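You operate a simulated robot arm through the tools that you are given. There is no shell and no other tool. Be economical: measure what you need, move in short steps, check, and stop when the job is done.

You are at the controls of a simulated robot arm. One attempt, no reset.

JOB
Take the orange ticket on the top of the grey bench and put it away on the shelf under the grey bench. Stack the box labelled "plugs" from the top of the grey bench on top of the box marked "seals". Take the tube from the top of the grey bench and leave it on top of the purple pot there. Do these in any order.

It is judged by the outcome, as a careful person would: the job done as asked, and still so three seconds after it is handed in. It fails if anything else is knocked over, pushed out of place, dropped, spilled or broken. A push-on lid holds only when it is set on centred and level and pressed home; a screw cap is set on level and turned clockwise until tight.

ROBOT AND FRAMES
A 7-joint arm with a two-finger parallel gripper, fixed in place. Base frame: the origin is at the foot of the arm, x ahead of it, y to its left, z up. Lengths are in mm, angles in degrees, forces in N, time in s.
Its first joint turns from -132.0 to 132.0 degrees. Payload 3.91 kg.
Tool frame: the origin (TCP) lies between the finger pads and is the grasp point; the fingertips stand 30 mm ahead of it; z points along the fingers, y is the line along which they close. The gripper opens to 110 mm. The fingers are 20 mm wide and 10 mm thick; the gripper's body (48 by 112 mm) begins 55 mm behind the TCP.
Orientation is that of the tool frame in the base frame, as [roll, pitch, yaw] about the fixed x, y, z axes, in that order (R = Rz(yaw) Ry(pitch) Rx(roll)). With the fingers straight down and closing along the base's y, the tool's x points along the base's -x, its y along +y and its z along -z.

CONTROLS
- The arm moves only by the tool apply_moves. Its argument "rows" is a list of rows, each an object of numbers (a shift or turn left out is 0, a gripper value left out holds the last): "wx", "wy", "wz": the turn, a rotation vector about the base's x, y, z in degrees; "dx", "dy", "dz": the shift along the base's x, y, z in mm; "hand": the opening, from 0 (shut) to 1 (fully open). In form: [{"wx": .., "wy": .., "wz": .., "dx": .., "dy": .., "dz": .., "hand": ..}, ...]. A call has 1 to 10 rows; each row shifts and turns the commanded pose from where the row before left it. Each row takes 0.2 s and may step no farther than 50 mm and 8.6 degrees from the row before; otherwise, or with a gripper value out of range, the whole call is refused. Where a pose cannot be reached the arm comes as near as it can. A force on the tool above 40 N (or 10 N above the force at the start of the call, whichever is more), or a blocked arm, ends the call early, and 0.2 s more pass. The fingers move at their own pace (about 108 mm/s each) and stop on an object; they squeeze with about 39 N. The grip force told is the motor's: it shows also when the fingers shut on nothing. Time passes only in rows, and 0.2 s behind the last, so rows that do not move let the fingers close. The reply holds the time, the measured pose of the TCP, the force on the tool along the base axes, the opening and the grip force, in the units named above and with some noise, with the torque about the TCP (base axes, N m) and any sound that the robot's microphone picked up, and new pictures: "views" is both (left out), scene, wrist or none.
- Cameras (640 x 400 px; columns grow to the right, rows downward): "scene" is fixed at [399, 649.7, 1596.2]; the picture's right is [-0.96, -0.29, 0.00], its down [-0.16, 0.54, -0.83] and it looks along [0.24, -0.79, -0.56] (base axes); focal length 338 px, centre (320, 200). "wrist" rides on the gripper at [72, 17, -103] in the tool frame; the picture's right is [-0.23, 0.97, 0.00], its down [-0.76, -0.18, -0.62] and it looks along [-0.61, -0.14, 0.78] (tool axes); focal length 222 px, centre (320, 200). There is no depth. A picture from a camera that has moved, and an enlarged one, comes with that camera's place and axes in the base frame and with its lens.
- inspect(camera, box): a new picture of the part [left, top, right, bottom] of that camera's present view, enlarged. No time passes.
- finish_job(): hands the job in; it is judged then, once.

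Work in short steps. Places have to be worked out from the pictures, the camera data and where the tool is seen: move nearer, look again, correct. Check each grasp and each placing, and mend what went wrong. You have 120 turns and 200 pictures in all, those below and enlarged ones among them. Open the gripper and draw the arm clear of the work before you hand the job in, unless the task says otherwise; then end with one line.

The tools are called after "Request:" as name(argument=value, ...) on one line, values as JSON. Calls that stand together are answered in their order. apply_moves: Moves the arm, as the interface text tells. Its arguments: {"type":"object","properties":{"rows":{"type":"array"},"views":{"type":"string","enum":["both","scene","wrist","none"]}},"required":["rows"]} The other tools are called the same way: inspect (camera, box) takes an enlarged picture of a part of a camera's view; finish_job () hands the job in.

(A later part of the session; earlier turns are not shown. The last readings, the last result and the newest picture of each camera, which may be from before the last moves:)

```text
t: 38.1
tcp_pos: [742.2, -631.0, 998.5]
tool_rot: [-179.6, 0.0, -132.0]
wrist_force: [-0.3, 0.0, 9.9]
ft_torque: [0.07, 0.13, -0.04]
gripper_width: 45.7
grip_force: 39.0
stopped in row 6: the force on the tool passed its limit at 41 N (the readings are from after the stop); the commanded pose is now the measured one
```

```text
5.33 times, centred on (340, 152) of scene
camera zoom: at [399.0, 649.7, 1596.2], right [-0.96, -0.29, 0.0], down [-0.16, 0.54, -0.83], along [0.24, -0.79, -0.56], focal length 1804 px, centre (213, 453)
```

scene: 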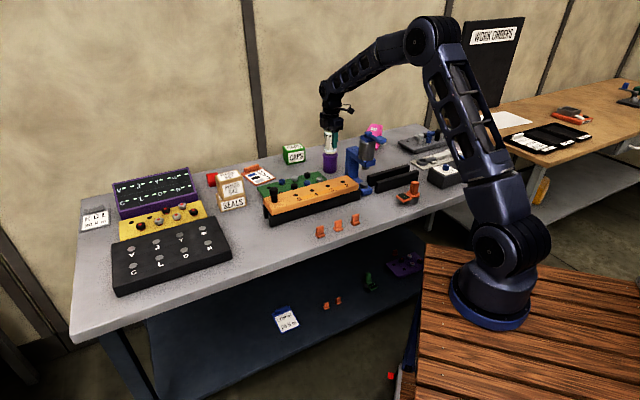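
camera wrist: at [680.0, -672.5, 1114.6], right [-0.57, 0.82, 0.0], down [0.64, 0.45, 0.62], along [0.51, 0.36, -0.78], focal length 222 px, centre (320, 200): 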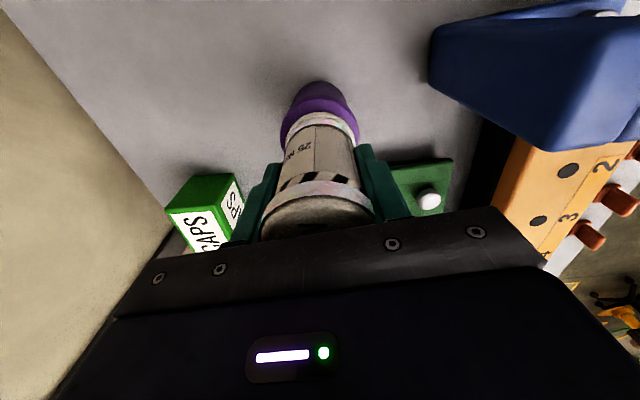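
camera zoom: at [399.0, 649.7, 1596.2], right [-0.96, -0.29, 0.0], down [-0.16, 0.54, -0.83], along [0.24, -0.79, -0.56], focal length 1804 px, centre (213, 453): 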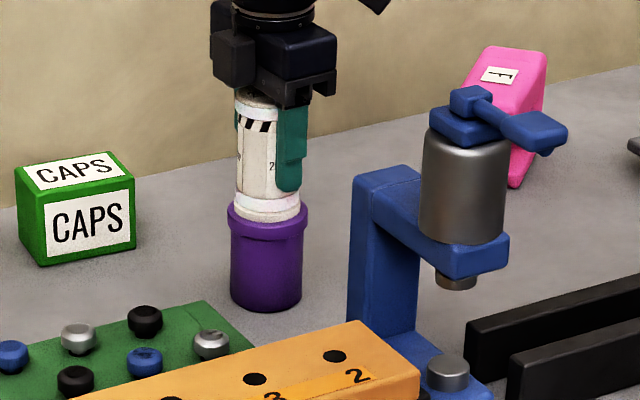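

Seated on the pot centred. Open gradually and lift straight up.

Request:
apply_moves(rows=[{"dz": 0.5}, {"hand": 0.5}, {"hand": 0.65}, {"hand": 0.85}, {"hand": 1}, {"dz": 15}, {"dz": 35}, {"dz": 40}, {"dz": 40}])

Request:
inspect(camera="scene", box=[280, 115, 400, 190])

```text
t: 40.1
tcp_pos: [743.7, -629.1, 1128.9]
tool_rot: [-179.8, 0.0, -131.9]
wrist_force: [1.1, -0.8, -0.3]
ft_torque: [0.02, 0.02, 0.01]
gripper_width: 110.1
grip_force: 0.1
camera wrist: at [682.9, -670.8, 1232.3], right [-0.57, 0.82, 0.0], down [0.64, 0.45, 0.62], along [0.51, 0.35, -0.78], focal length 222 px, centre (320, 200)
```

scene: 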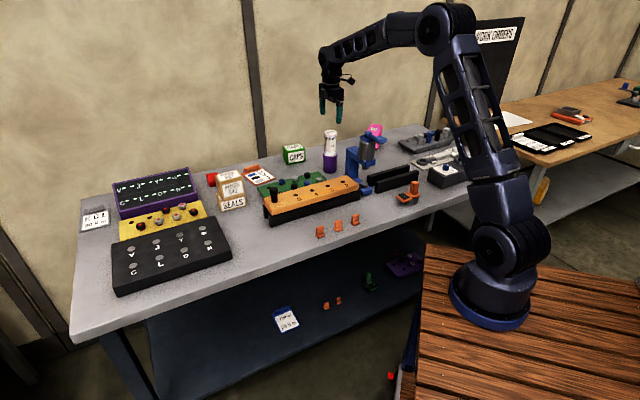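
wrist: 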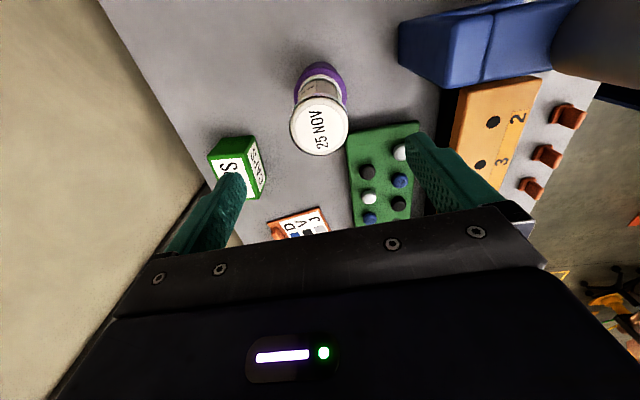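

```text
5.33 times, centred on (340, 152) of scene
camera zoom: at [399.0, 649.7, 1596.2], right [-0.96, -0.29, 0.0], down [-0.16, 0.54, -0.83], along [0.24, -0.79, -0.56], focal length 1804 px, centre (213, 453)
```

zoom: 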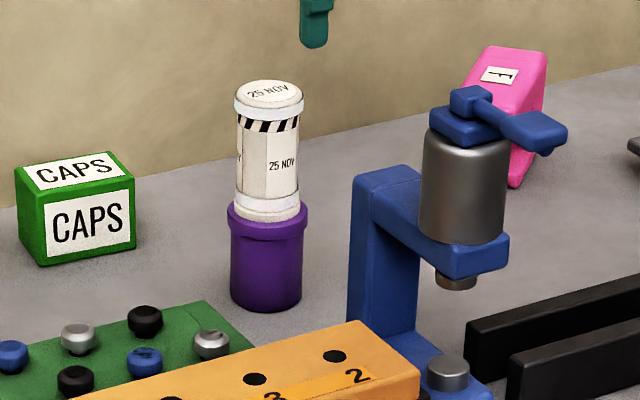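

Tube stands squarely on the pot. Now the ticket (≈(1020,-480), clip bar at its far edge). For the shelf I'll want the tool tilted later with camera on top, so I turn the wrist +96° while moving above the ticket.

Request:
apply_moves(rows=[{"wz": 8, "dx": 25, "dy": 0}, {"wz": 8, "dx": 25, "dy": 0}, {"wz": 8, "dx": 25, "dy": 15}, {"wz": 8, "dx": 25, "dy": 20}, {"wz": 8, "dx": 25, "dy": 20}, {"wz": 8, "dx": 25, "dy": 20}, {"wz": 8, "dx": 25, "dy": 20}, {"wz": 8, "dx": 25, "dy": 20}, {"wz": 8, "dx": 25, "dy": 20}, {"wz": 8, "dx": 20}])

```text
t: 42.3
tcp_pos: [987.8, -496.2, 1129.1]
tool_rot: [-179.8, 0.0, -51.8]
wrist_force: [0.5, -0.1, 0.9]
ft_torque: [-0.01, -0.01, 0.0]
gripper_width: 110.1
grip_force: 0.1
camera wrist: at [1019.8, -563.4, 1231.9], right [-0.91, -0.42, 0.0], down [-0.33, 0.71, 0.62], along [-0.26, 0.57, -0.78], focal length 222 px, centre (320, 200)
```

scene: 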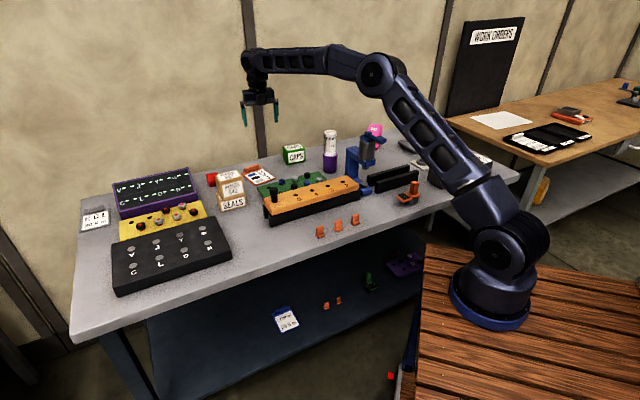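
wrist: 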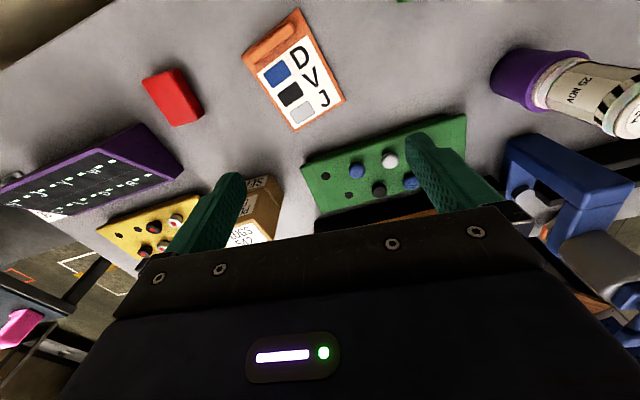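

Request:
inspect(camera="wrist", box=[220, 0, 380, 140])

Request:
inspect(camera="scene", box=[235, 150, 305, 194])

```text
2.86 times, centred on (300, 70) of wrist
camera zoom: at [1019.8, -563.4, 1231.9], right [-0.91, -0.42, 0.0], down [-0.33, 0.71, 0.62], along [-0.26, 0.57, -0.78], focal length 635 px, centre (377, 571)
```

zoom: 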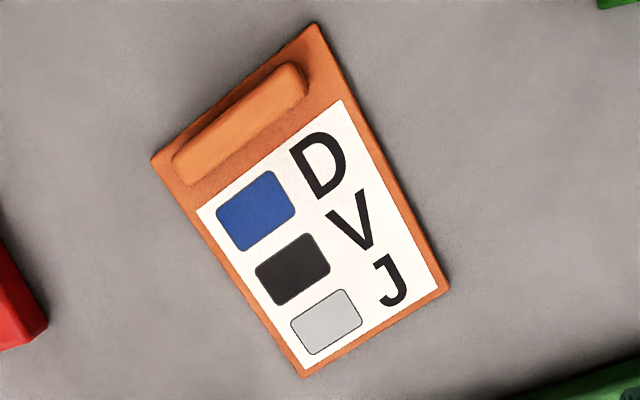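

```text
9.09 times, centred on (270, 172) of scene
camera zoom: at [399.0, 649.7, 1596.2], right [-0.96, -0.29, 0.0], down [-0.16, 0.54, -0.83], along [0.24, -0.79, -0.56], focal length 3075 px, centre (774, 454)
```

zoom: 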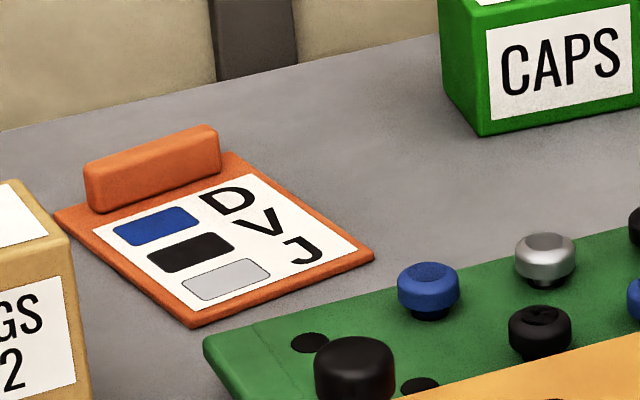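

Ticket: 97×129 mm, centre ≈(1024,-485), clip bar ≈72 mm long at ≈(1068,-518), along 55.7°. I'll grip the bar by its ends with the tool tilted 40° forward, so the same tilt lets me go under the bench. Turn and tilt at height first.

Request:
apply_moves(rows=[{"wz": 5.8, "dx": 10, "dz": -10}, {"wz": 5.8, "dx": 10, "dz": -10}, {"wz": 5.9, "dx": 10, "dz": -10}, {"wx": -4.51, "wy": -6.61, "dx": 8, "dy": -2, "dz": -10}, {"wx": -4.51, "wy": -6.61, "dx": 8, "dy": -2, "dz": -10}, {"wx": -4.51, "wy": -6.61, "dx": 8, "dy": -2, "dz": -10}, {"wx": -4.51, "wy": -6.61, "dx": 8, "dy": -3, "dz": -10}, {"wx": -4.51, "wy": -6.61, "dx": 4, "dy": -3, "dz": -10}])

```text
t: 44.1
tcp_pos: [1052.2, -507.5, 1046.8]
tool_rot: [-179.7, -40.1, -34.5]
wrist_force: [0.6, -0.9, -0.1]
ft_torque: [0.03, 0.01, 0.05]
gripper_width: 109.9
grip_force: 0.0
camera wrist: at [1033.1, -517.1, 1172.7], right [-0.69, -0.7, -0.15], down [-0.71, 0.7, -0.01], along [0.12, 0.1, -0.99], focal length 222 px, centre (320, 200)
```

scene: 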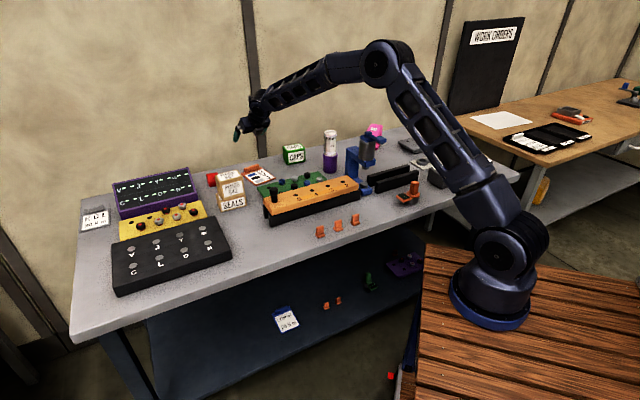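
wrist: 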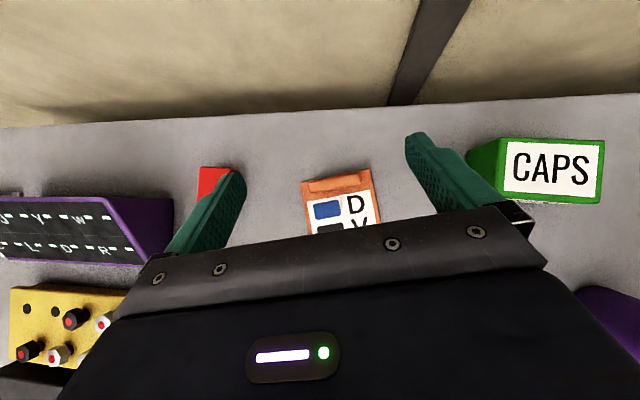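

Reading from this pose gives the bar at (1068.6,-518.2), matching. Descend straight down to just above it and look.

Request:
apply_moves(rows=[{"dx": 1, "dy": -1, "dz": -35}, {"dz": -35}, {"dz": -30}])

Request:
inspect(camera="wrist", box=[160, 80, 520, 305])

Request:
inspect(camera="scene", box=[215, 145, 305, 201])

```text
t: 44.9
tcp_pos: [1054.1, -509.6, 949.9]
tool_rot: [-179.6, -40.1, -34.6]
wrist_force: [0.6, 0.1, -0.6]
ft_torque: [0.01, 0.0, -0.01]
gripper_width: 110.1
grip_force: 0.0
camera wrist: at [1035.6, -517.5, 1075.4], right [-0.69, -0.71, -0.15], down [-0.71, 0.7, -0.01], along [0.12, 0.1, -0.99], focal length 222 px, centre (320, 200)
```

scene: 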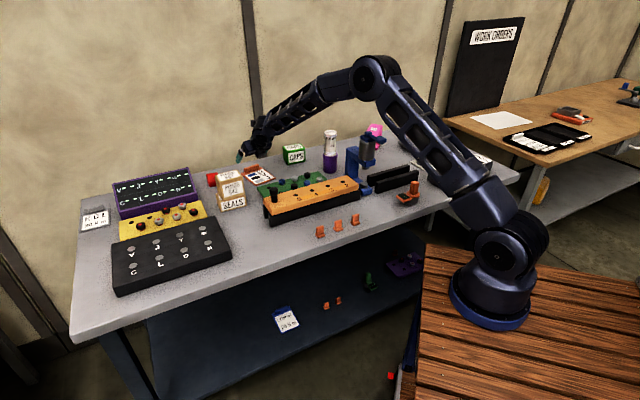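
wrist: 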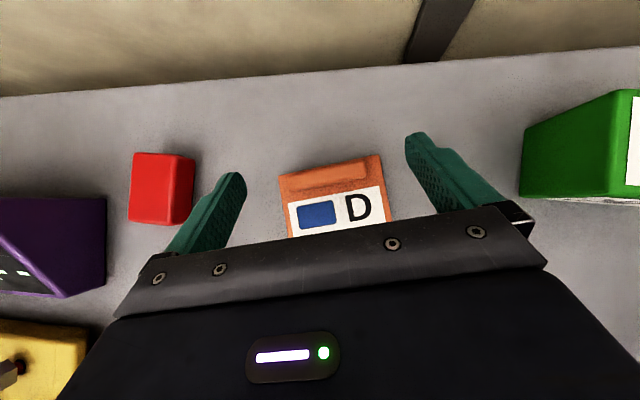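

```text
1.78 times, centred on (340, 192) of wrist
camera zoom: at [1035.6, -517.5, 1075.4], right [-0.69, -0.71, -0.15], down [-0.71, 0.7, -0.01], along [0.12, 0.1, -0.99], focal length 395 px, centre (284, 213)
```

zoom: 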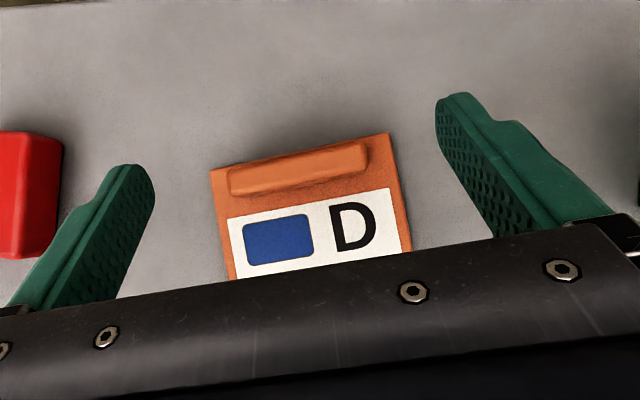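

```text
7.11 times, centred on (260, 173) of scene
camera zoom: at [399.0, 649.7, 1596.2], right [-0.96, -0.29, 0.0], down [-0.16, 0.54, -0.83], along [0.24, -0.79, -0.56], focal length 2405 px, centre (747, 392)
```

zoom: 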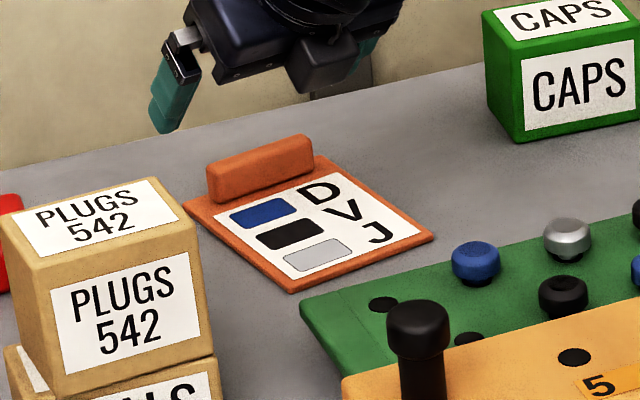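

Bar at (1069,-518), fingers straddle it evenly. Descend to grip height carefully.

Request:
apply_moves(rows=[{"dz": -25}, {"dz": -14}, {"dz": -6}, {"dz": -3}])

Request:
inspect(camera="wrist", box=[160, 80, 520, 305])

Request:
inspect(camera="scene", box=[215, 145, 305, 201])

```text
t: 45.9
tcp_pos: [1053.9, -508.2, 899.8]
tool_rot: [-179.6, -40.0, -34.6]
wrist_force: [-0.1, -0.2, 0.2]
ft_torque: [-0.02, 0.02, 0.0]
gripper_width: 110.1
grip_force: 0.0
camera wrist: at [1035.4, -517.0, 1025.6], right [-0.69, -0.71, -0.15], down [-0.71, 0.7, -0.01], along [0.11, 0.1, -0.99], focal length 222 px, centre (320, 200)
```

scene: 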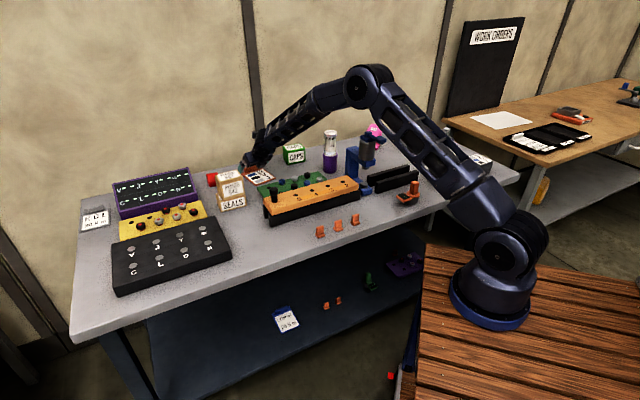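
wrist: 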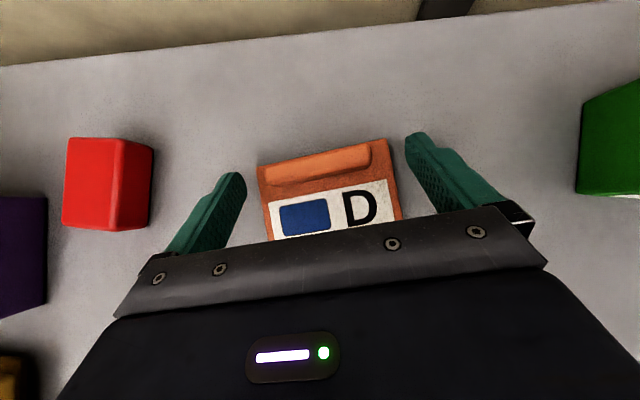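

```text
1.78 times, centred on (340, 192) of wrist
camera zoom: at [1035.4, -517.0, 1025.6], right [-0.69, -0.71, -0.15], down [-0.71, 0.7, -0.01], along [0.11, 0.1, -0.99], focal length 395 px, centre (284, 213)
```

zoom: 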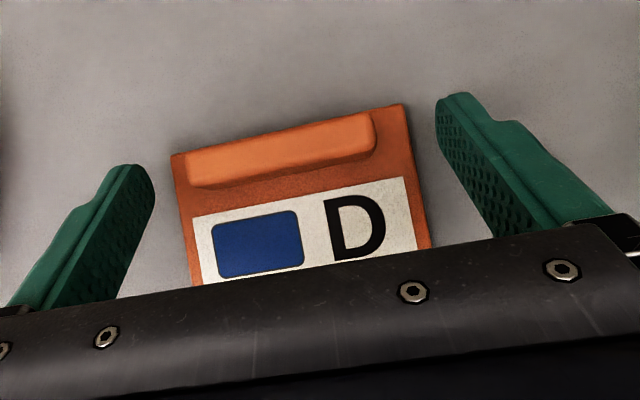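

```text
7.11 times, centred on (260, 173) of scene
camera zoom: at [399.0, 649.7, 1596.2], right [-0.96, -0.29, 0.0], down [-0.16, 0.54, -0.83], along [0.24, -0.79, -0.56], focal length 2405 px, centre (747, 392)
```

zoom: 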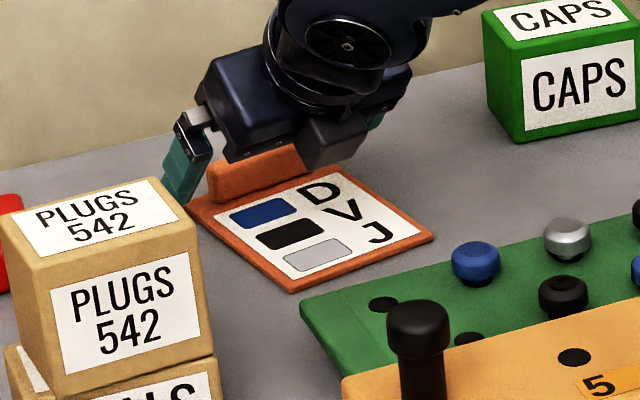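

Tips are about plate level beside the bar. Close in stages and see what width it stops at.

Request:
apply_moves(rows=[{"hand": 0.88}, {"hand": 0.78}, {"hand": 0.68}, {"hand": 0.5}, {"hand": 0}, {"hand": 0}])

Request:
inspect(camera="wrist", box=[160, 80, 520, 305])

```text
t: 47.3
tcp_pos: [1053.8, -509.3, 899.5]
tool_rot: [-179.6, -39.9, -34.7]
wrist_force: [0.7, -0.4, 0.4]
ft_torque: [-0.11, 0.0, -0.01]
gripper_width: 68.7
grip_force: 38.3
camera wrist: at [1035.4, -517.0, 1026.0], right [-0.69, -0.71, -0.15], down [-0.71, 0.7, -0.01], along [0.11, 0.1, -0.99], focal length 222 px, centre (320, 200)
```

scene: 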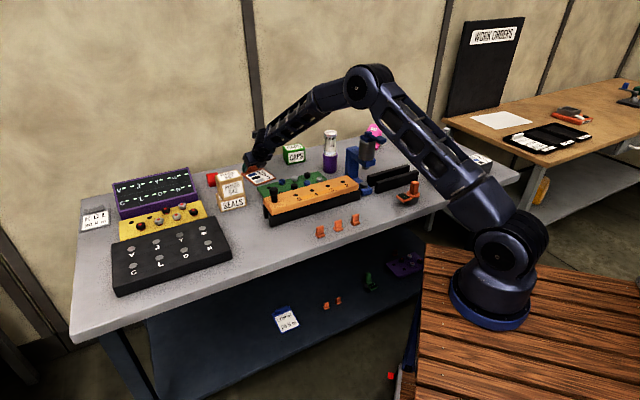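
wrist: 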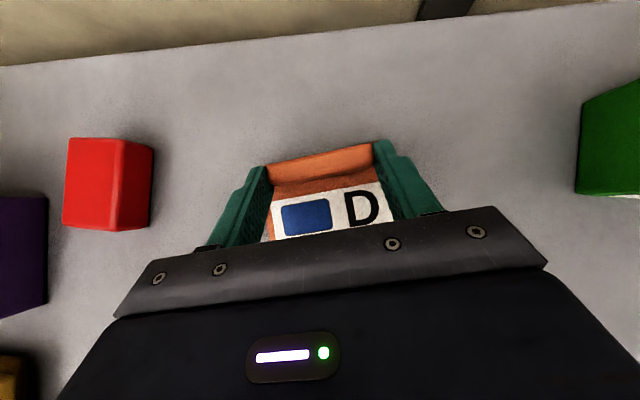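

```text
1.78 times, centred on (340, 192) of wrist
camera zoom: at [1035.4, -517.0, 1026.0], right [-0.69, -0.71, -0.15], down [-0.71, 0.7, -0.01], along [0.11, 0.1, -0.99], focal length 395 px, centre (284, 213)
```

zoom: 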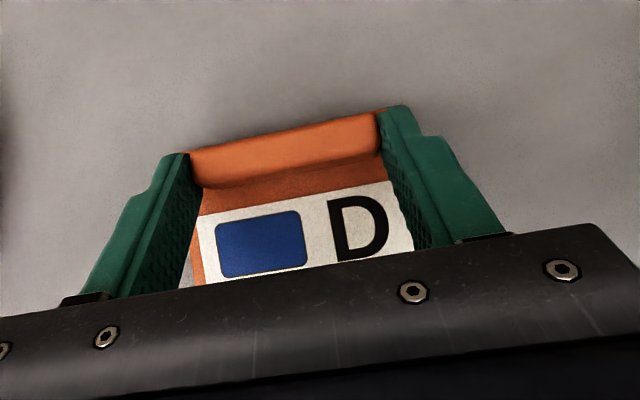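

Gripped the bar ends (68.7 mm). Slow test lift.

Request:
apply_moves(rows=[{"dz": 1}, {"dz": 2}, {"dz": 4}, {"dz": 6}, {"dz": 8}, {"dz": 10}, {"dz": 12}, {"dz": 15}])

Request:
inspect(camera="scene", box=[215, 130, 305, 186])

Request:
inspect(camera="wrist", box=[160, 80, 520, 305])

```text
t: 49.1
tcp_pos: [1053.3, -509.8, 958.8]
tool_rot: [-179.6, -40.0, -34.5]
wrist_force: [-0.2, 0.3, -0.9]
ft_torque: [-0.03, 0.01, -0.02]
gripper_width: 68.8
grip_force: 39.1
camera wrist: at [1034.9, -518.6, 1084.4], right [-0.69, -0.71, -0.15], down [-0.71, 0.7, -0.01], along [0.11, 0.1, -0.99], focal length 222 px, centre (320, 200)
```

scene: 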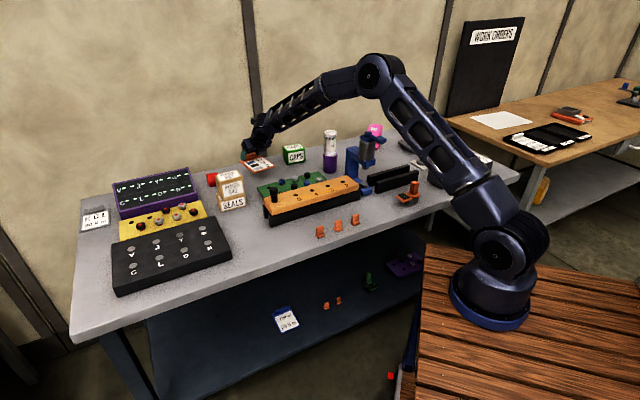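
wrist: 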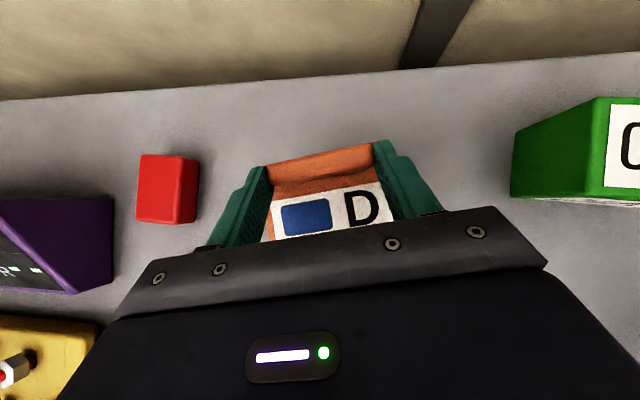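

```text
7.11 times, centred on (260, 158) of scene
camera zoom: at [399.0, 649.7, 1596.2], right [-0.96, -0.29, 0.0], down [-0.16, 0.54, -0.83], along [0.24, -0.79, -0.56], focal length 2405 px, centre (747, 499)
```

zoom: 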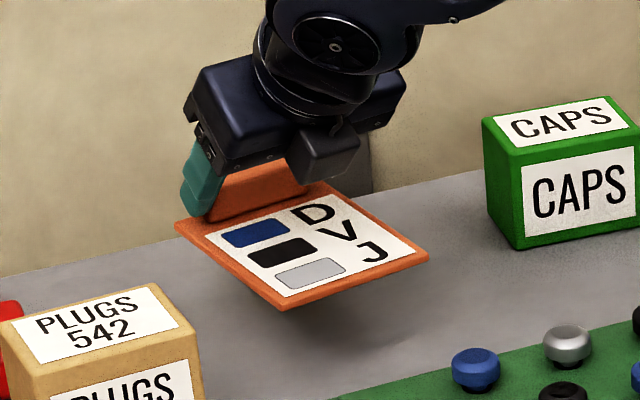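

```text
1.78 times, centred on (340, 192) of wrist
camera zoom: at [1034.9, -518.6, 1084.4], right [-0.69, -0.71, -0.15], down [-0.71, 0.7, -0.01], along [0.11, 0.1, -0.99], focal length 395 px, centre (284, 213)
```

zoom: 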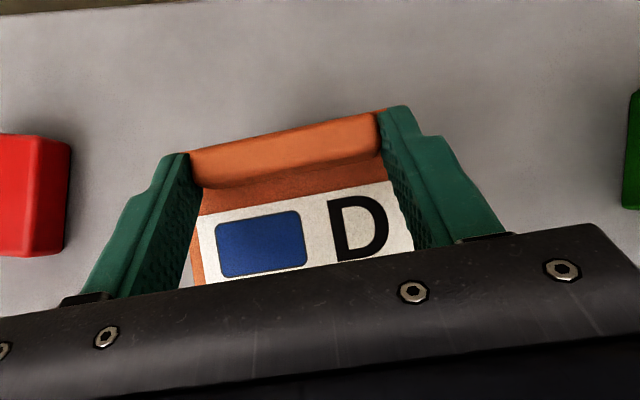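

Ticket is held level. Lift to ~1120, then carry over the bench toward a point out in front of it (≈(665,212)), turning the tool to face straight into the bench.

Request:
apply_moves(rows=[{"dz": 20}, {"dz": 30}, {"dz": 35}, {"dz": 40}, {"dz": 35}, {"dx": -8, "dy": 15}, {"dx": -16, "dy": 30}, {"dx": -16, "dy": 30}, {"dx": -16, "dy": 30}, {"dx": -16, "dy": 30}], views="none")

Request:
apply_moves(rows=[{"dx": -16, "dy": 30, "wz": -1}, {"dx": -16, "dy": 30, "wz": -1}, {"dx": -16, "dy": 30, "wz": -1}, {"dx": -16, "dy": 30, "wz": -1}, {"dx": -16, "dy": 30, "wz": -1}, {"dx": -16, "dy": 30, "wz": -1}, {"dx": -16, "dy": 30, "wz": -1}, {"dx": -16, "dy": 30, "wz": -1}, {"dx": -16, "dy": 30, "wz": -1}, {"dx": -16, "dy": 30, "wz": -1.5}])

```text
t: 51.3
tcp_pos: [980.5, -376.0, 1119.1]
tool_rot: [-179.7, -39.9, -34.6]
wrist_force: [-0.5, -0.3, -1.8]
ft_torque: [0.03, -0.04, 0.02]
gripper_width: 68.9
grip_force: 38.9
```

```text
t: 53.5
tcp_pos: [820.7, -72.1, 1117.9]
tool_rot: [-179.7, -40.1, -45.2]
wrist_force: [0.2, -0.1, -1.0]
ft_torque: [0.01, -0.03, 0.03]
gripper_width: 68.6
grip_force: 38.8
camera wrist: at [801.7, -77.9, 1244.0], right [-0.81, -0.57, -0.15], down [-0.57, 0.82, -0.01], along [0.13, 0.08, -0.99], focal length 222 px, centre (320, 200)
```

scene: 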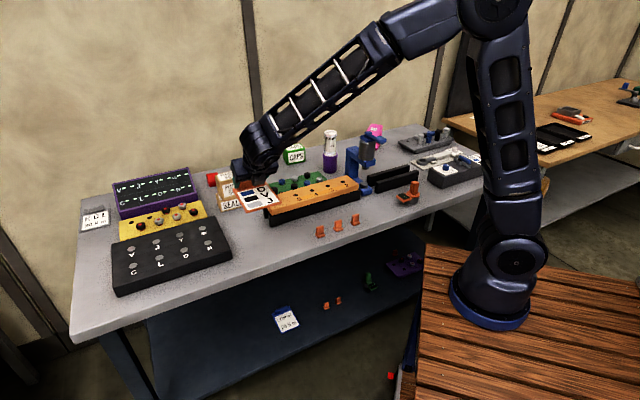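
wrist: 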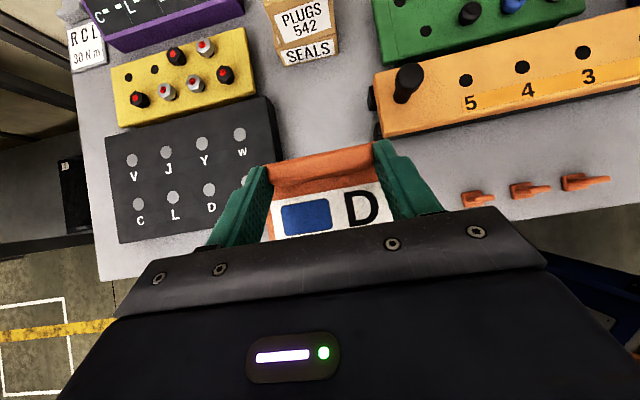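

Continue to the point in front of the bench.

Request:
apply_moves(rows=[{"dx": -16, "dy": 28}, {"dx": -16, "dy": 28}, {"dx": -16, "dy": 28}, {"dx": -16, "dy": 29}, {"dx": -16, "dy": 29}, {"dx": -16, "dy": 29}, {"dx": -16, "dy": 29}, {"dx": -15, "dy": 28}, {"dx": -15, "dy": 28}, {"dx": -14, "dy": 28}])

```text
t: 55.7
tcp_pos: [666.2, 209.6, 1116.8]
tool_rot: [-179.7, -40.0, -45.1]
wrist_force: [0.1, 0.2, -0.6]
ft_torque: [0.02, 0.0, 0.04]
gripper_width: 69.0
grip_force: 39.8
camera wrist: at [646.9, 204.9, 1241.7], right [-0.81, -0.57, -0.15], down [-0.57, 0.82, -0.01], along [0.13, 0.08, -0.99], focal length 222 px, centre (320, 200)
```

scene: 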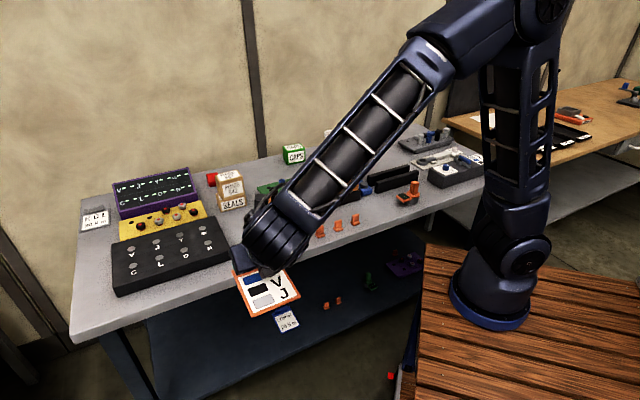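
wrist: 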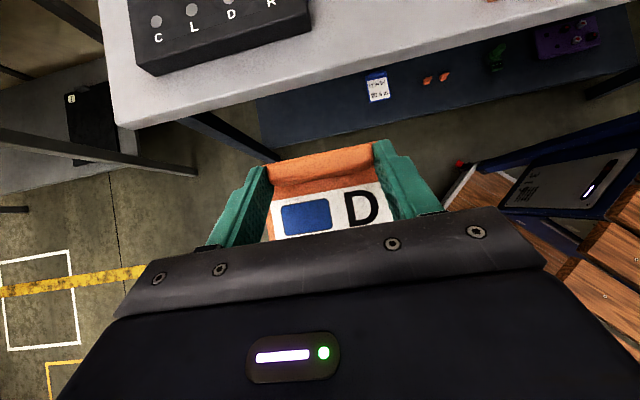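

Useful view: triangulating the blue ticket and shelf edge gives shelf z≈180, front edge recessed ~110 mm behind the bench front, blue ticket at ≈(864,-294), clips at ≈(698,-431) and (645,-484). Free spot between/in front of them at about (715,-315). Descend here first, in the open.

Request:
apply_moves(rows=[{"dz": -20}, {"dz": -40}, {"dz": -40}, {"dz": -40}, {"dz": -40}, {"dz": -40}, {"dz": -40}, {"dz": -40}, {"dz": -40}, {"dz": -30}])

```text
t: 57.9
tcp_pos: [666.4, 211.0, 745.5]
tool_rot: [-179.6, -40.1, -45.1]
wrist_force: [-0.2, -0.6, -0.4]
ft_torque: [-0.01, -0.02, 0.06]
gripper_width: 68.6
grip_force: 38.7
camera wrist: at [645.7, 205.5, 870.8], right [-0.81, -0.57, -0.15], down [-0.57, 0.82, -0.01], along [0.13, 0.08, -0.99], focal length 222 px, centre (320, 200)
```

scene: 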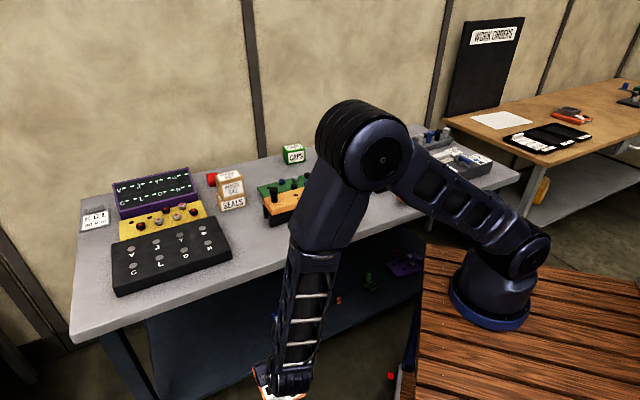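
wrist: 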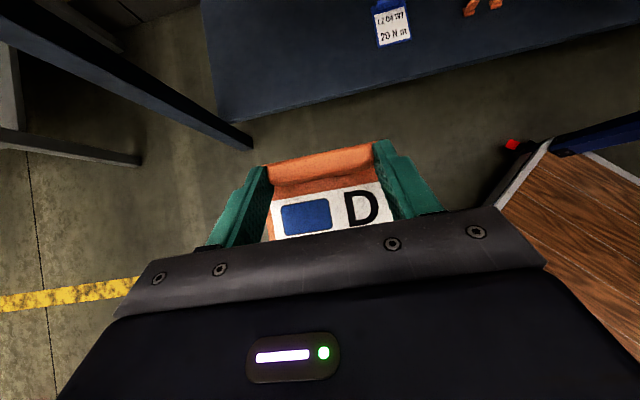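

Clear so far; refined shelf z≈190. Continue descending in the open.

Request:
apply_moves(rows=[{"dz": -40}, {"dz": -40}, {"dz": -40}, {"dz": -40}, {"dz": -40}, {"dz": -40}, {"dz": -40}, {"dz": -40}, {"dz": -40}, {"dz": -40}])

```text
t: 60.1
tcp_pos: [666.9, 209.4, 348.5]
tool_rot: [-179.6, -39.9, -45.2]
wrist_force: [0.7, 0.0, -0.4]
ft_torque: [-0.02, 0.05, -0.02]
gripper_width: 68.8
grip_force: 38.4
camera wrist: at [646.4, 204.0, 473.8], right [-0.81, -0.57, -0.15], down [-0.57, 0.82, -0.01], along [0.13, 0.08, -0.99], focal length 222 px, centre (320, 200)
```

scene: 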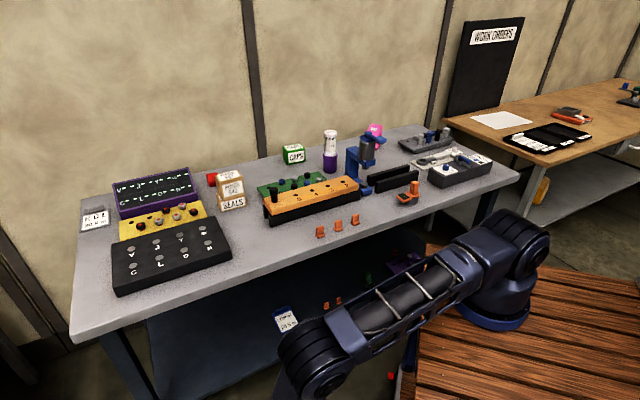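
wrist: 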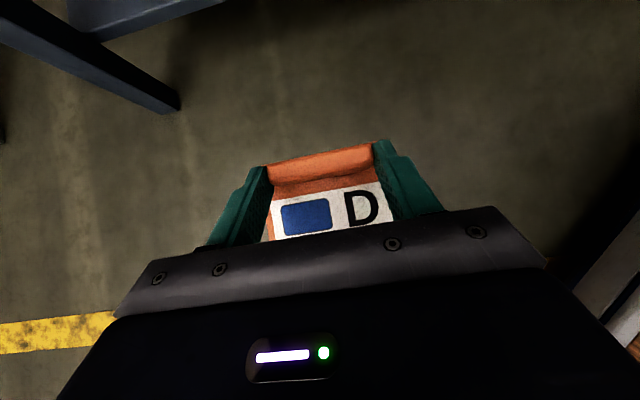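

The arm went down fine, now in front of the bench with the elbow outside it. Next, enter under the bench in short stages watching elbow/forearm against the bench edge. First lower a bit and advance ~100 mm.

Request:
apply_moves(rows=[{"dz": -25}, {"dz": -25}, {"dx": 15, "dy": -20}, {"dx": 15, "dy": -20}, {"dx": 15, "dy": -20}, {"dx": 15, "dy": -20}])

```text
t: 61.5
tcp_pos: [726.0, 127.9, 297.8]
tool_rot: [-179.6, -40.0, -45.1]
wrist_force: [0.5, 0.9, 0.7]
ft_torque: [0.02, 0.0, -0.01]
gripper_width: 68.9
grip_force: 39.4
camera wrist: at [706.1, 124.3, 423.1], right [-0.81, -0.57, -0.15], down [-0.57, 0.82, -0.01], along [0.13, 0.08, -0.99], focal length 222 px, centre (320, 200)
```

scene: 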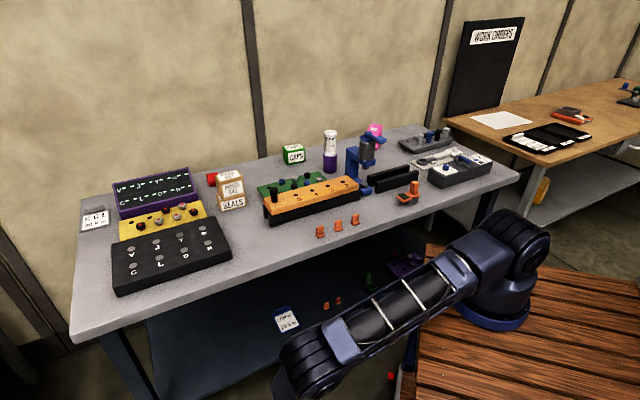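
wrist: 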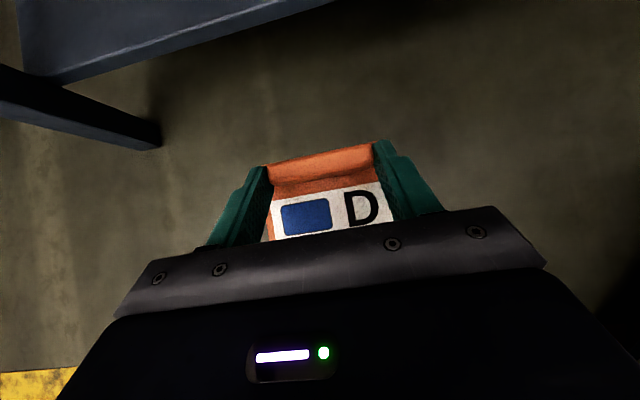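

Elbow is staying outside and low; the shelf's edge is visible at top where expected. Advance further.

Request:
apply_moves(rows=[{"dx": 15, "dy": -20}, {"dx": 15, "dy": -20}, {"dx": 15, "dy": -20}, {"dx": 15, "dy": -20}, {"dx": 15, "dy": -20}])

```text
t: 62.7
tcp_pos: [799.6, 31.1, 299.8]
tool_rot: [-179.6, -40.1, -45.1]
wrist_force: [0.6, 0.7, -1.4]
ft_torque: [0.0, 0.01, -0.01]
gripper_width: 68.9
grip_force: 38.9
camera wrist: at [780.8, 26.1, 425.1], right [-0.81, -0.57, -0.15], down [-0.57, 0.82, -0.01], along [0.13, 0.08, -0.99], focal length 222 px, centre (320, 200)
```

scene: 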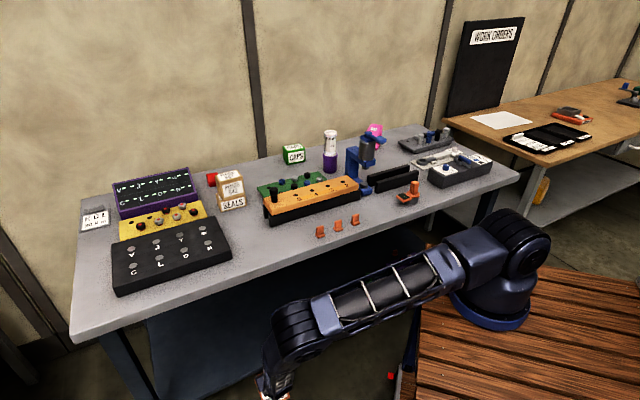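
wrist: 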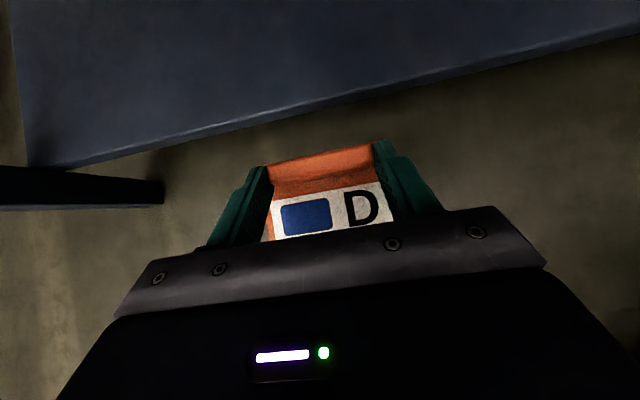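

Still clear. Continue inward another ~130 mm.

Request:
apply_moves(rows=[{"dx": 16, "dy": -20}, {"dx": 16, "dy": -20}, {"dx": 16, "dy": -20}, {"dx": 16, "dy": -20}, {"dx": 16, "dy": -20}])

```text
t: 63.9
tcp_pos: [883.3, -68.4, 295.3]
tool_rot: [-179.6, -40.0, -45.1]
wrist_force: [0.6, 1.1, 0.3]
ft_torque: [-0.01, 0.04, -0.04]
gripper_width: 68.3
grip_force: 39.3
camera wrist: at [862.6, -73.7, 422.2], right [-0.81, -0.57, -0.15], down [-0.57, 0.82, -0.01], along [0.13, 0.08, -0.99], focal length 222 px, centre (320, 200)
```

scene: 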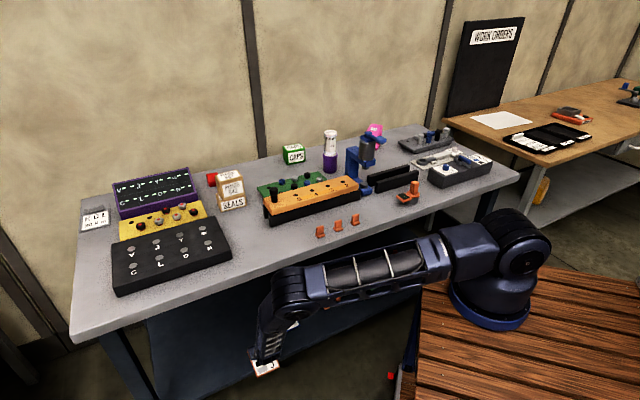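
wrist: 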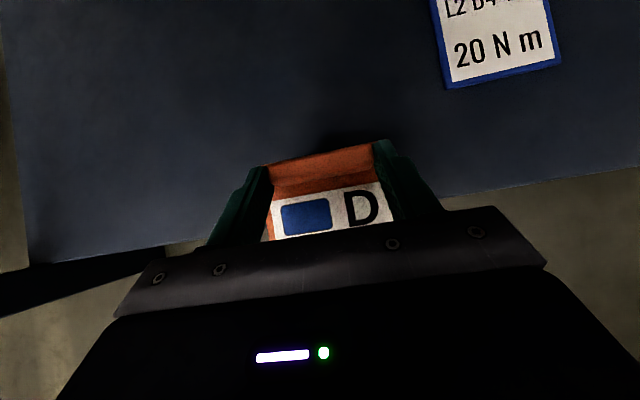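

The elbow is nearing the bench edge in the picture; let me look closely before going further.

Request:
inspect(camera="scene", box=[220, 210, 460, 390])

```text
2.22 times, centred on (340, 300) of scene
camera zoom: at [399.0, 649.7, 1596.2], right [-0.96, -0.29, 0.0], down [-0.16, 0.54, -0.83], along [0.24, -0.79, -0.56], focal length 752 px, centre (276, -22)
```

zoom: 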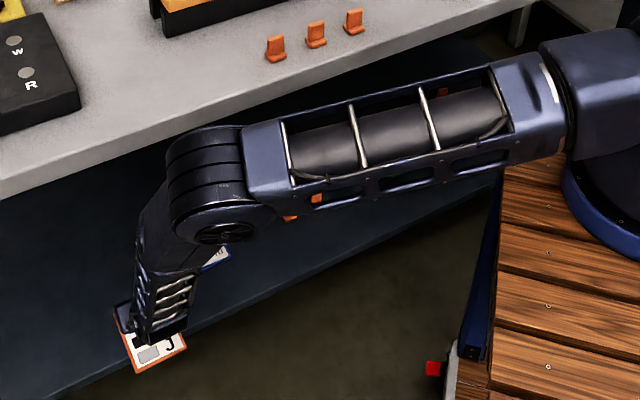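

The elbow appears to be dipping just under the bench edge level. Lowering the tool lowers the elbow too, so I lower 30 mm, then advance slowly.

Request:
apply_moves(rows=[{"dz": -15}, {"dz": -15}, {"dx": 7, "dy": -8}, {"dx": 7, "dy": -8}, {"dx": 7, "dy": -8}])

Request:
inspect(camera="scene", box=[220, 210, 460, 390])

```text
t: 65.1
tcp_pos: [902.2, -92.9, 267.2]
tool_rot: [-179.6, -40.0, -45.1]
wrist_force: [0.4, 0.3, -0.5]
ft_torque: [-0.02, -0.02, -0.05]
gripper_width: 68.7
grip_force: 38.9
camera wrist: at [883.0, -97.5, 393.7], right [-0.81, -0.57, -0.15], down [-0.57, 0.82, -0.01], along [0.13, 0.08, -0.99], focal length 222 px, centre (320, 200)
```

scene: 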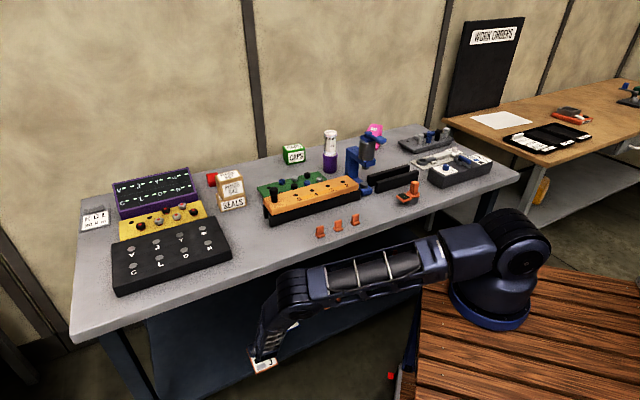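
wrist: 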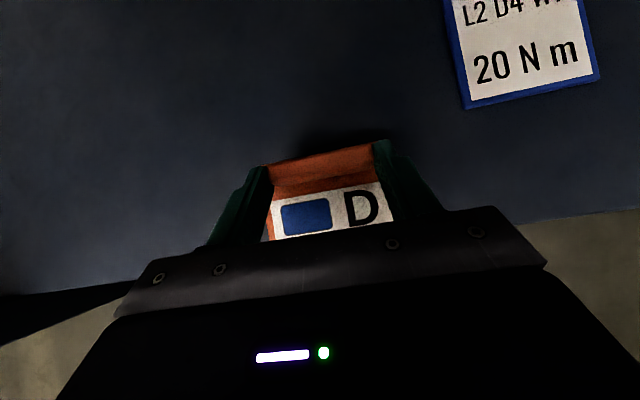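

```text
2.22 times, centred on (340, 300) of scene
camera zoom: at [399.0, 649.7, 1596.2], right [-0.96, -0.29, 0.0], down [-0.16, 0.54, -0.83], along [0.24, -0.79, -0.56], focal length 752 px, centre (276, -22)
```

zoom: 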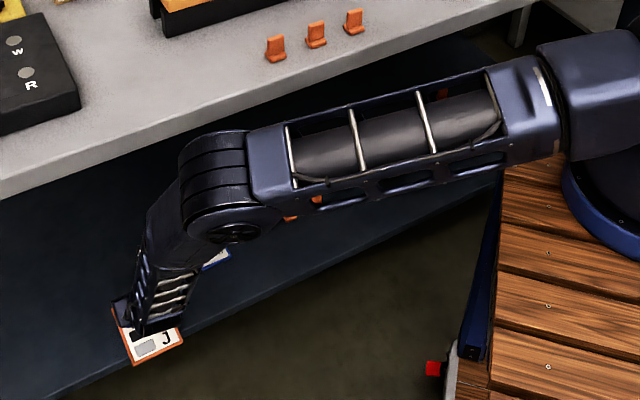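

Still no contact. Advance another ~25 mm and lower a little.

Request:
apply_moves(rows=[{"dz": -8}, {"dx": 6, "dy": -7}, {"dx": 6, "dy": -7}, {"dx": 6, "dy": -7}], views="wrist")

Request:
inspect(camera="scene", box=[220, 210, 460, 390])

```text
t: 66.1
tcp_pos: [919.4, -114.6, 260.1]
tool_rot: [-179.5, -40.0, -45.0]
wrist_force: [-0.1, -0.7, -0.1]
ft_torque: [-0.02, -0.03, 0.01]
gripper_width: 68.9
grip_force: 38.9
camera wrist: at [900.1, -118.5, 385.6], right [-0.81, -0.57, -0.15], down [-0.57, 0.82, -0.01], along [0.13, 0.08, -0.99], focal length 222 px, centre (320, 200)
```

wrist: 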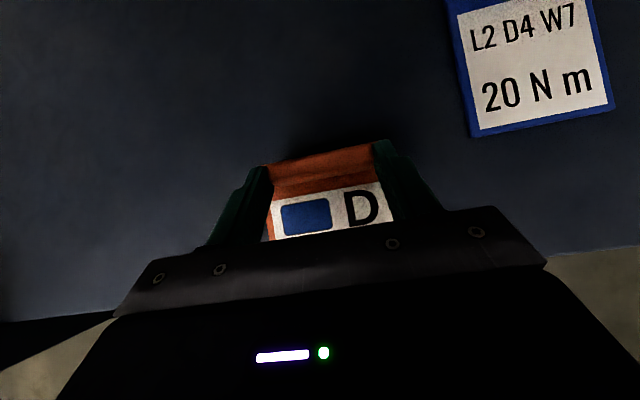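

```text
2.22 times, centred on (340, 300) of scene
camera zoom: at [399.0, 649.7, 1596.2], right [-0.96, -0.29, 0.0], down [-0.16, 0.54, -0.83], along [0.24, -0.79, -0.56], focal length 752 px, centre (276, -22)
```

zoom: 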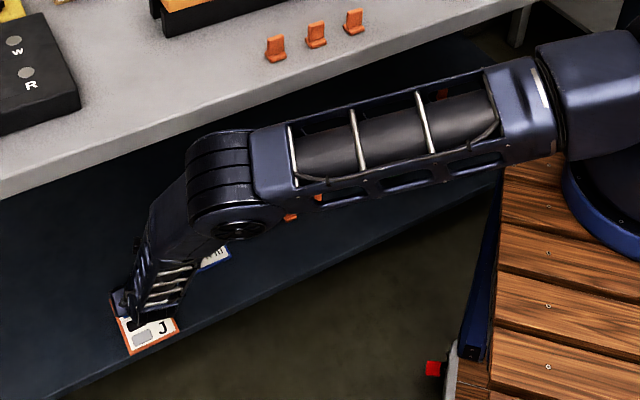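

Good, everything clear. Advance the last ~37 mm.

Request:
apply_moves(rows=[{"dx": 7, "dy": -7}, {"dx": 7, "dy": -7}, {"dx": 7, "dy": -7}, {"dx": 6, "dy": -6}], views="wrist")

Request:
inspect(camera="scene", box=[220, 210, 460, 390])

```text
t: 67.1
tcp_pos: [947.7, -140.0, 260.1]
tool_rot: [-179.6, -40.0, -45.1]
wrist_force: [0.7, 0.3, -0.8]
ft_torque: [0.01, -0.01, 0.01]
gripper_width: 69.1
grip_force: 39.0
camera wrist: at [926.8, -145.7, 385.6], right [-0.81, -0.57, -0.15], down [-0.57, 0.82, -0.01], along [0.13, 0.08, -0.99], focal length 222 px, centre (320, 200)
```

wrist: 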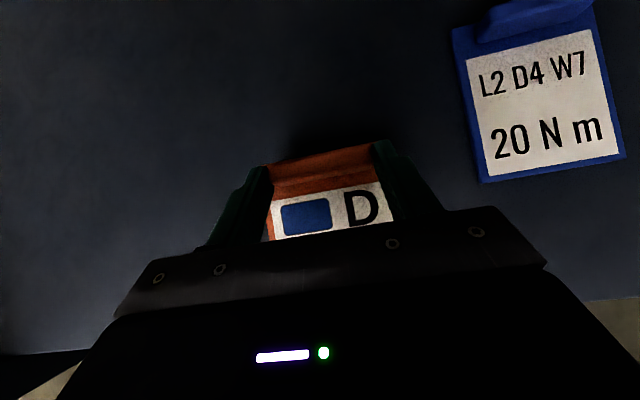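

```text
2.22 times, centred on (340, 300) of scene
camera zoom: at [399.0, 649.7, 1596.2], right [-0.96, -0.29, 0.0], down [-0.16, 0.54, -0.83], along [0.24, -0.79, -0.56], focal length 752 px, centre (276, -22)
```

zoom: 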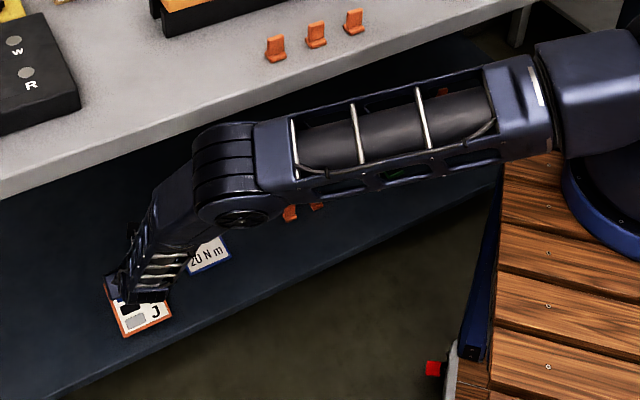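

Plate's near edge would be only ~10–20 mm inside the shelf edge; advance another 28 mm for margin.

Request:
apply_moves(rows=[{"dx": 7, "dy": -7}, {"dx": 7, "dy": -7}, {"dx": 6, "dy": -6}, {"dz": -8}, {"dz": -8}], views="wrist")

Request:
inspect(camera="scene", box=[220, 250, 400, 385])

```text
t: 68.3
tcp_pos: [965.7, -161.4, 243.9]
tool_rot: [-179.5, -40.0, -45.1]
wrist_force: [-0.2, -0.2, -0.5]
ft_torque: [0.01, -0.03, 0.03]
gripper_width: 69.0
grip_force: 38.9
camera wrist: at [946.2, -166.9, 369.5], right [-0.81, -0.57, -0.15], down [-0.57, 0.82, -0.01], along [0.13, 0.08, -0.99], focal length 222 px, centre (320, 200)
```

wrist: 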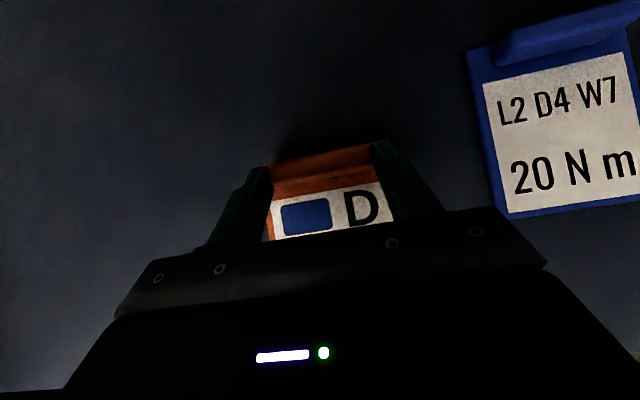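

```text
2.96 times, centred on (310, 318) of scene
camera zoom: at [399.0, 649.7, 1596.2], right [-0.96, -0.29, 0.0], down [-0.16, 0.54, -0.83], along [0.24, -0.79, -0.56], focal length 1002 px, centre (350, -148)
```

zoom: 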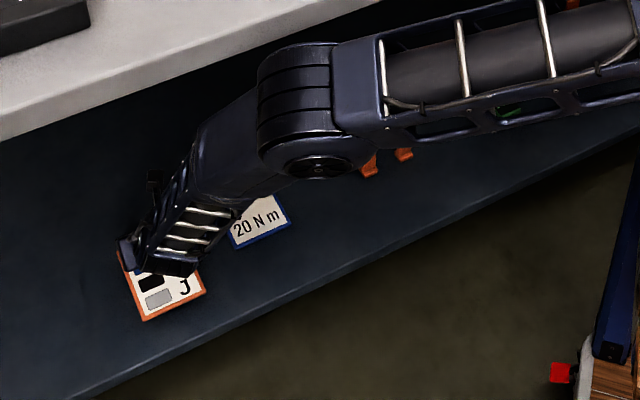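

Ticket is now well inside the shelf edge and clear of the blue ticket. Lower slowly to contact.

Request:
apply_moves(rows=[{"dz": -4}, {"dz": -4}, {"dz": -3}, {"dz": -2}, {"dz": -2}], views="none")

Request:
inspect(camera="scene", box=[230, 290, 310, 350])

```text
t: 69.5
tcp_pos: [965.9, -160.8, 229.8]
tool_rot: [-179.6, -39.9, -45.2]
wrist_force: [0.1, 0.3, 0.2]
ft_torque: [-0.02, -0.01, -0.03]
gripper_width: 68.7
grip_force: 39.2
```

```text
6.67 times, centred on (270, 320) of scene
camera zoom: at [399.0, 649.7, 1596.2], right [-0.96, -0.29, 0.0], down [-0.16, 0.54, -0.83], along [0.24, -0.79, -0.56], focal length 2255 px, centre (653, -600)
```

zoom: 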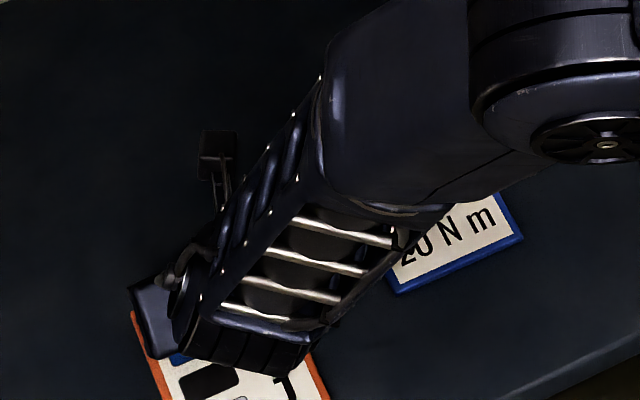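

No contact yet at TCP z 230. Continue with 2 mm steps.

Request:
apply_moves(rows=[{"dz": -2}, {"dz": -2}, {"dz": -2}, {"dz": -2}], views="none")

```text
t: 70.5
tcp_pos: [968.9, -160.6, 225.1]
tool_rot: [-179.5, -40.1, -45.3]
wrist_force: [1.5, -1.1, 8.8]
ft_torque: [-0.34, -0.18, -0.03]
gripper_width: 68.7
grip_force: 38.7
stopped in row 4: the force on the tool passed its limit at 43 N (the readings are from after the stop); the commanded pose is now the measured one
```

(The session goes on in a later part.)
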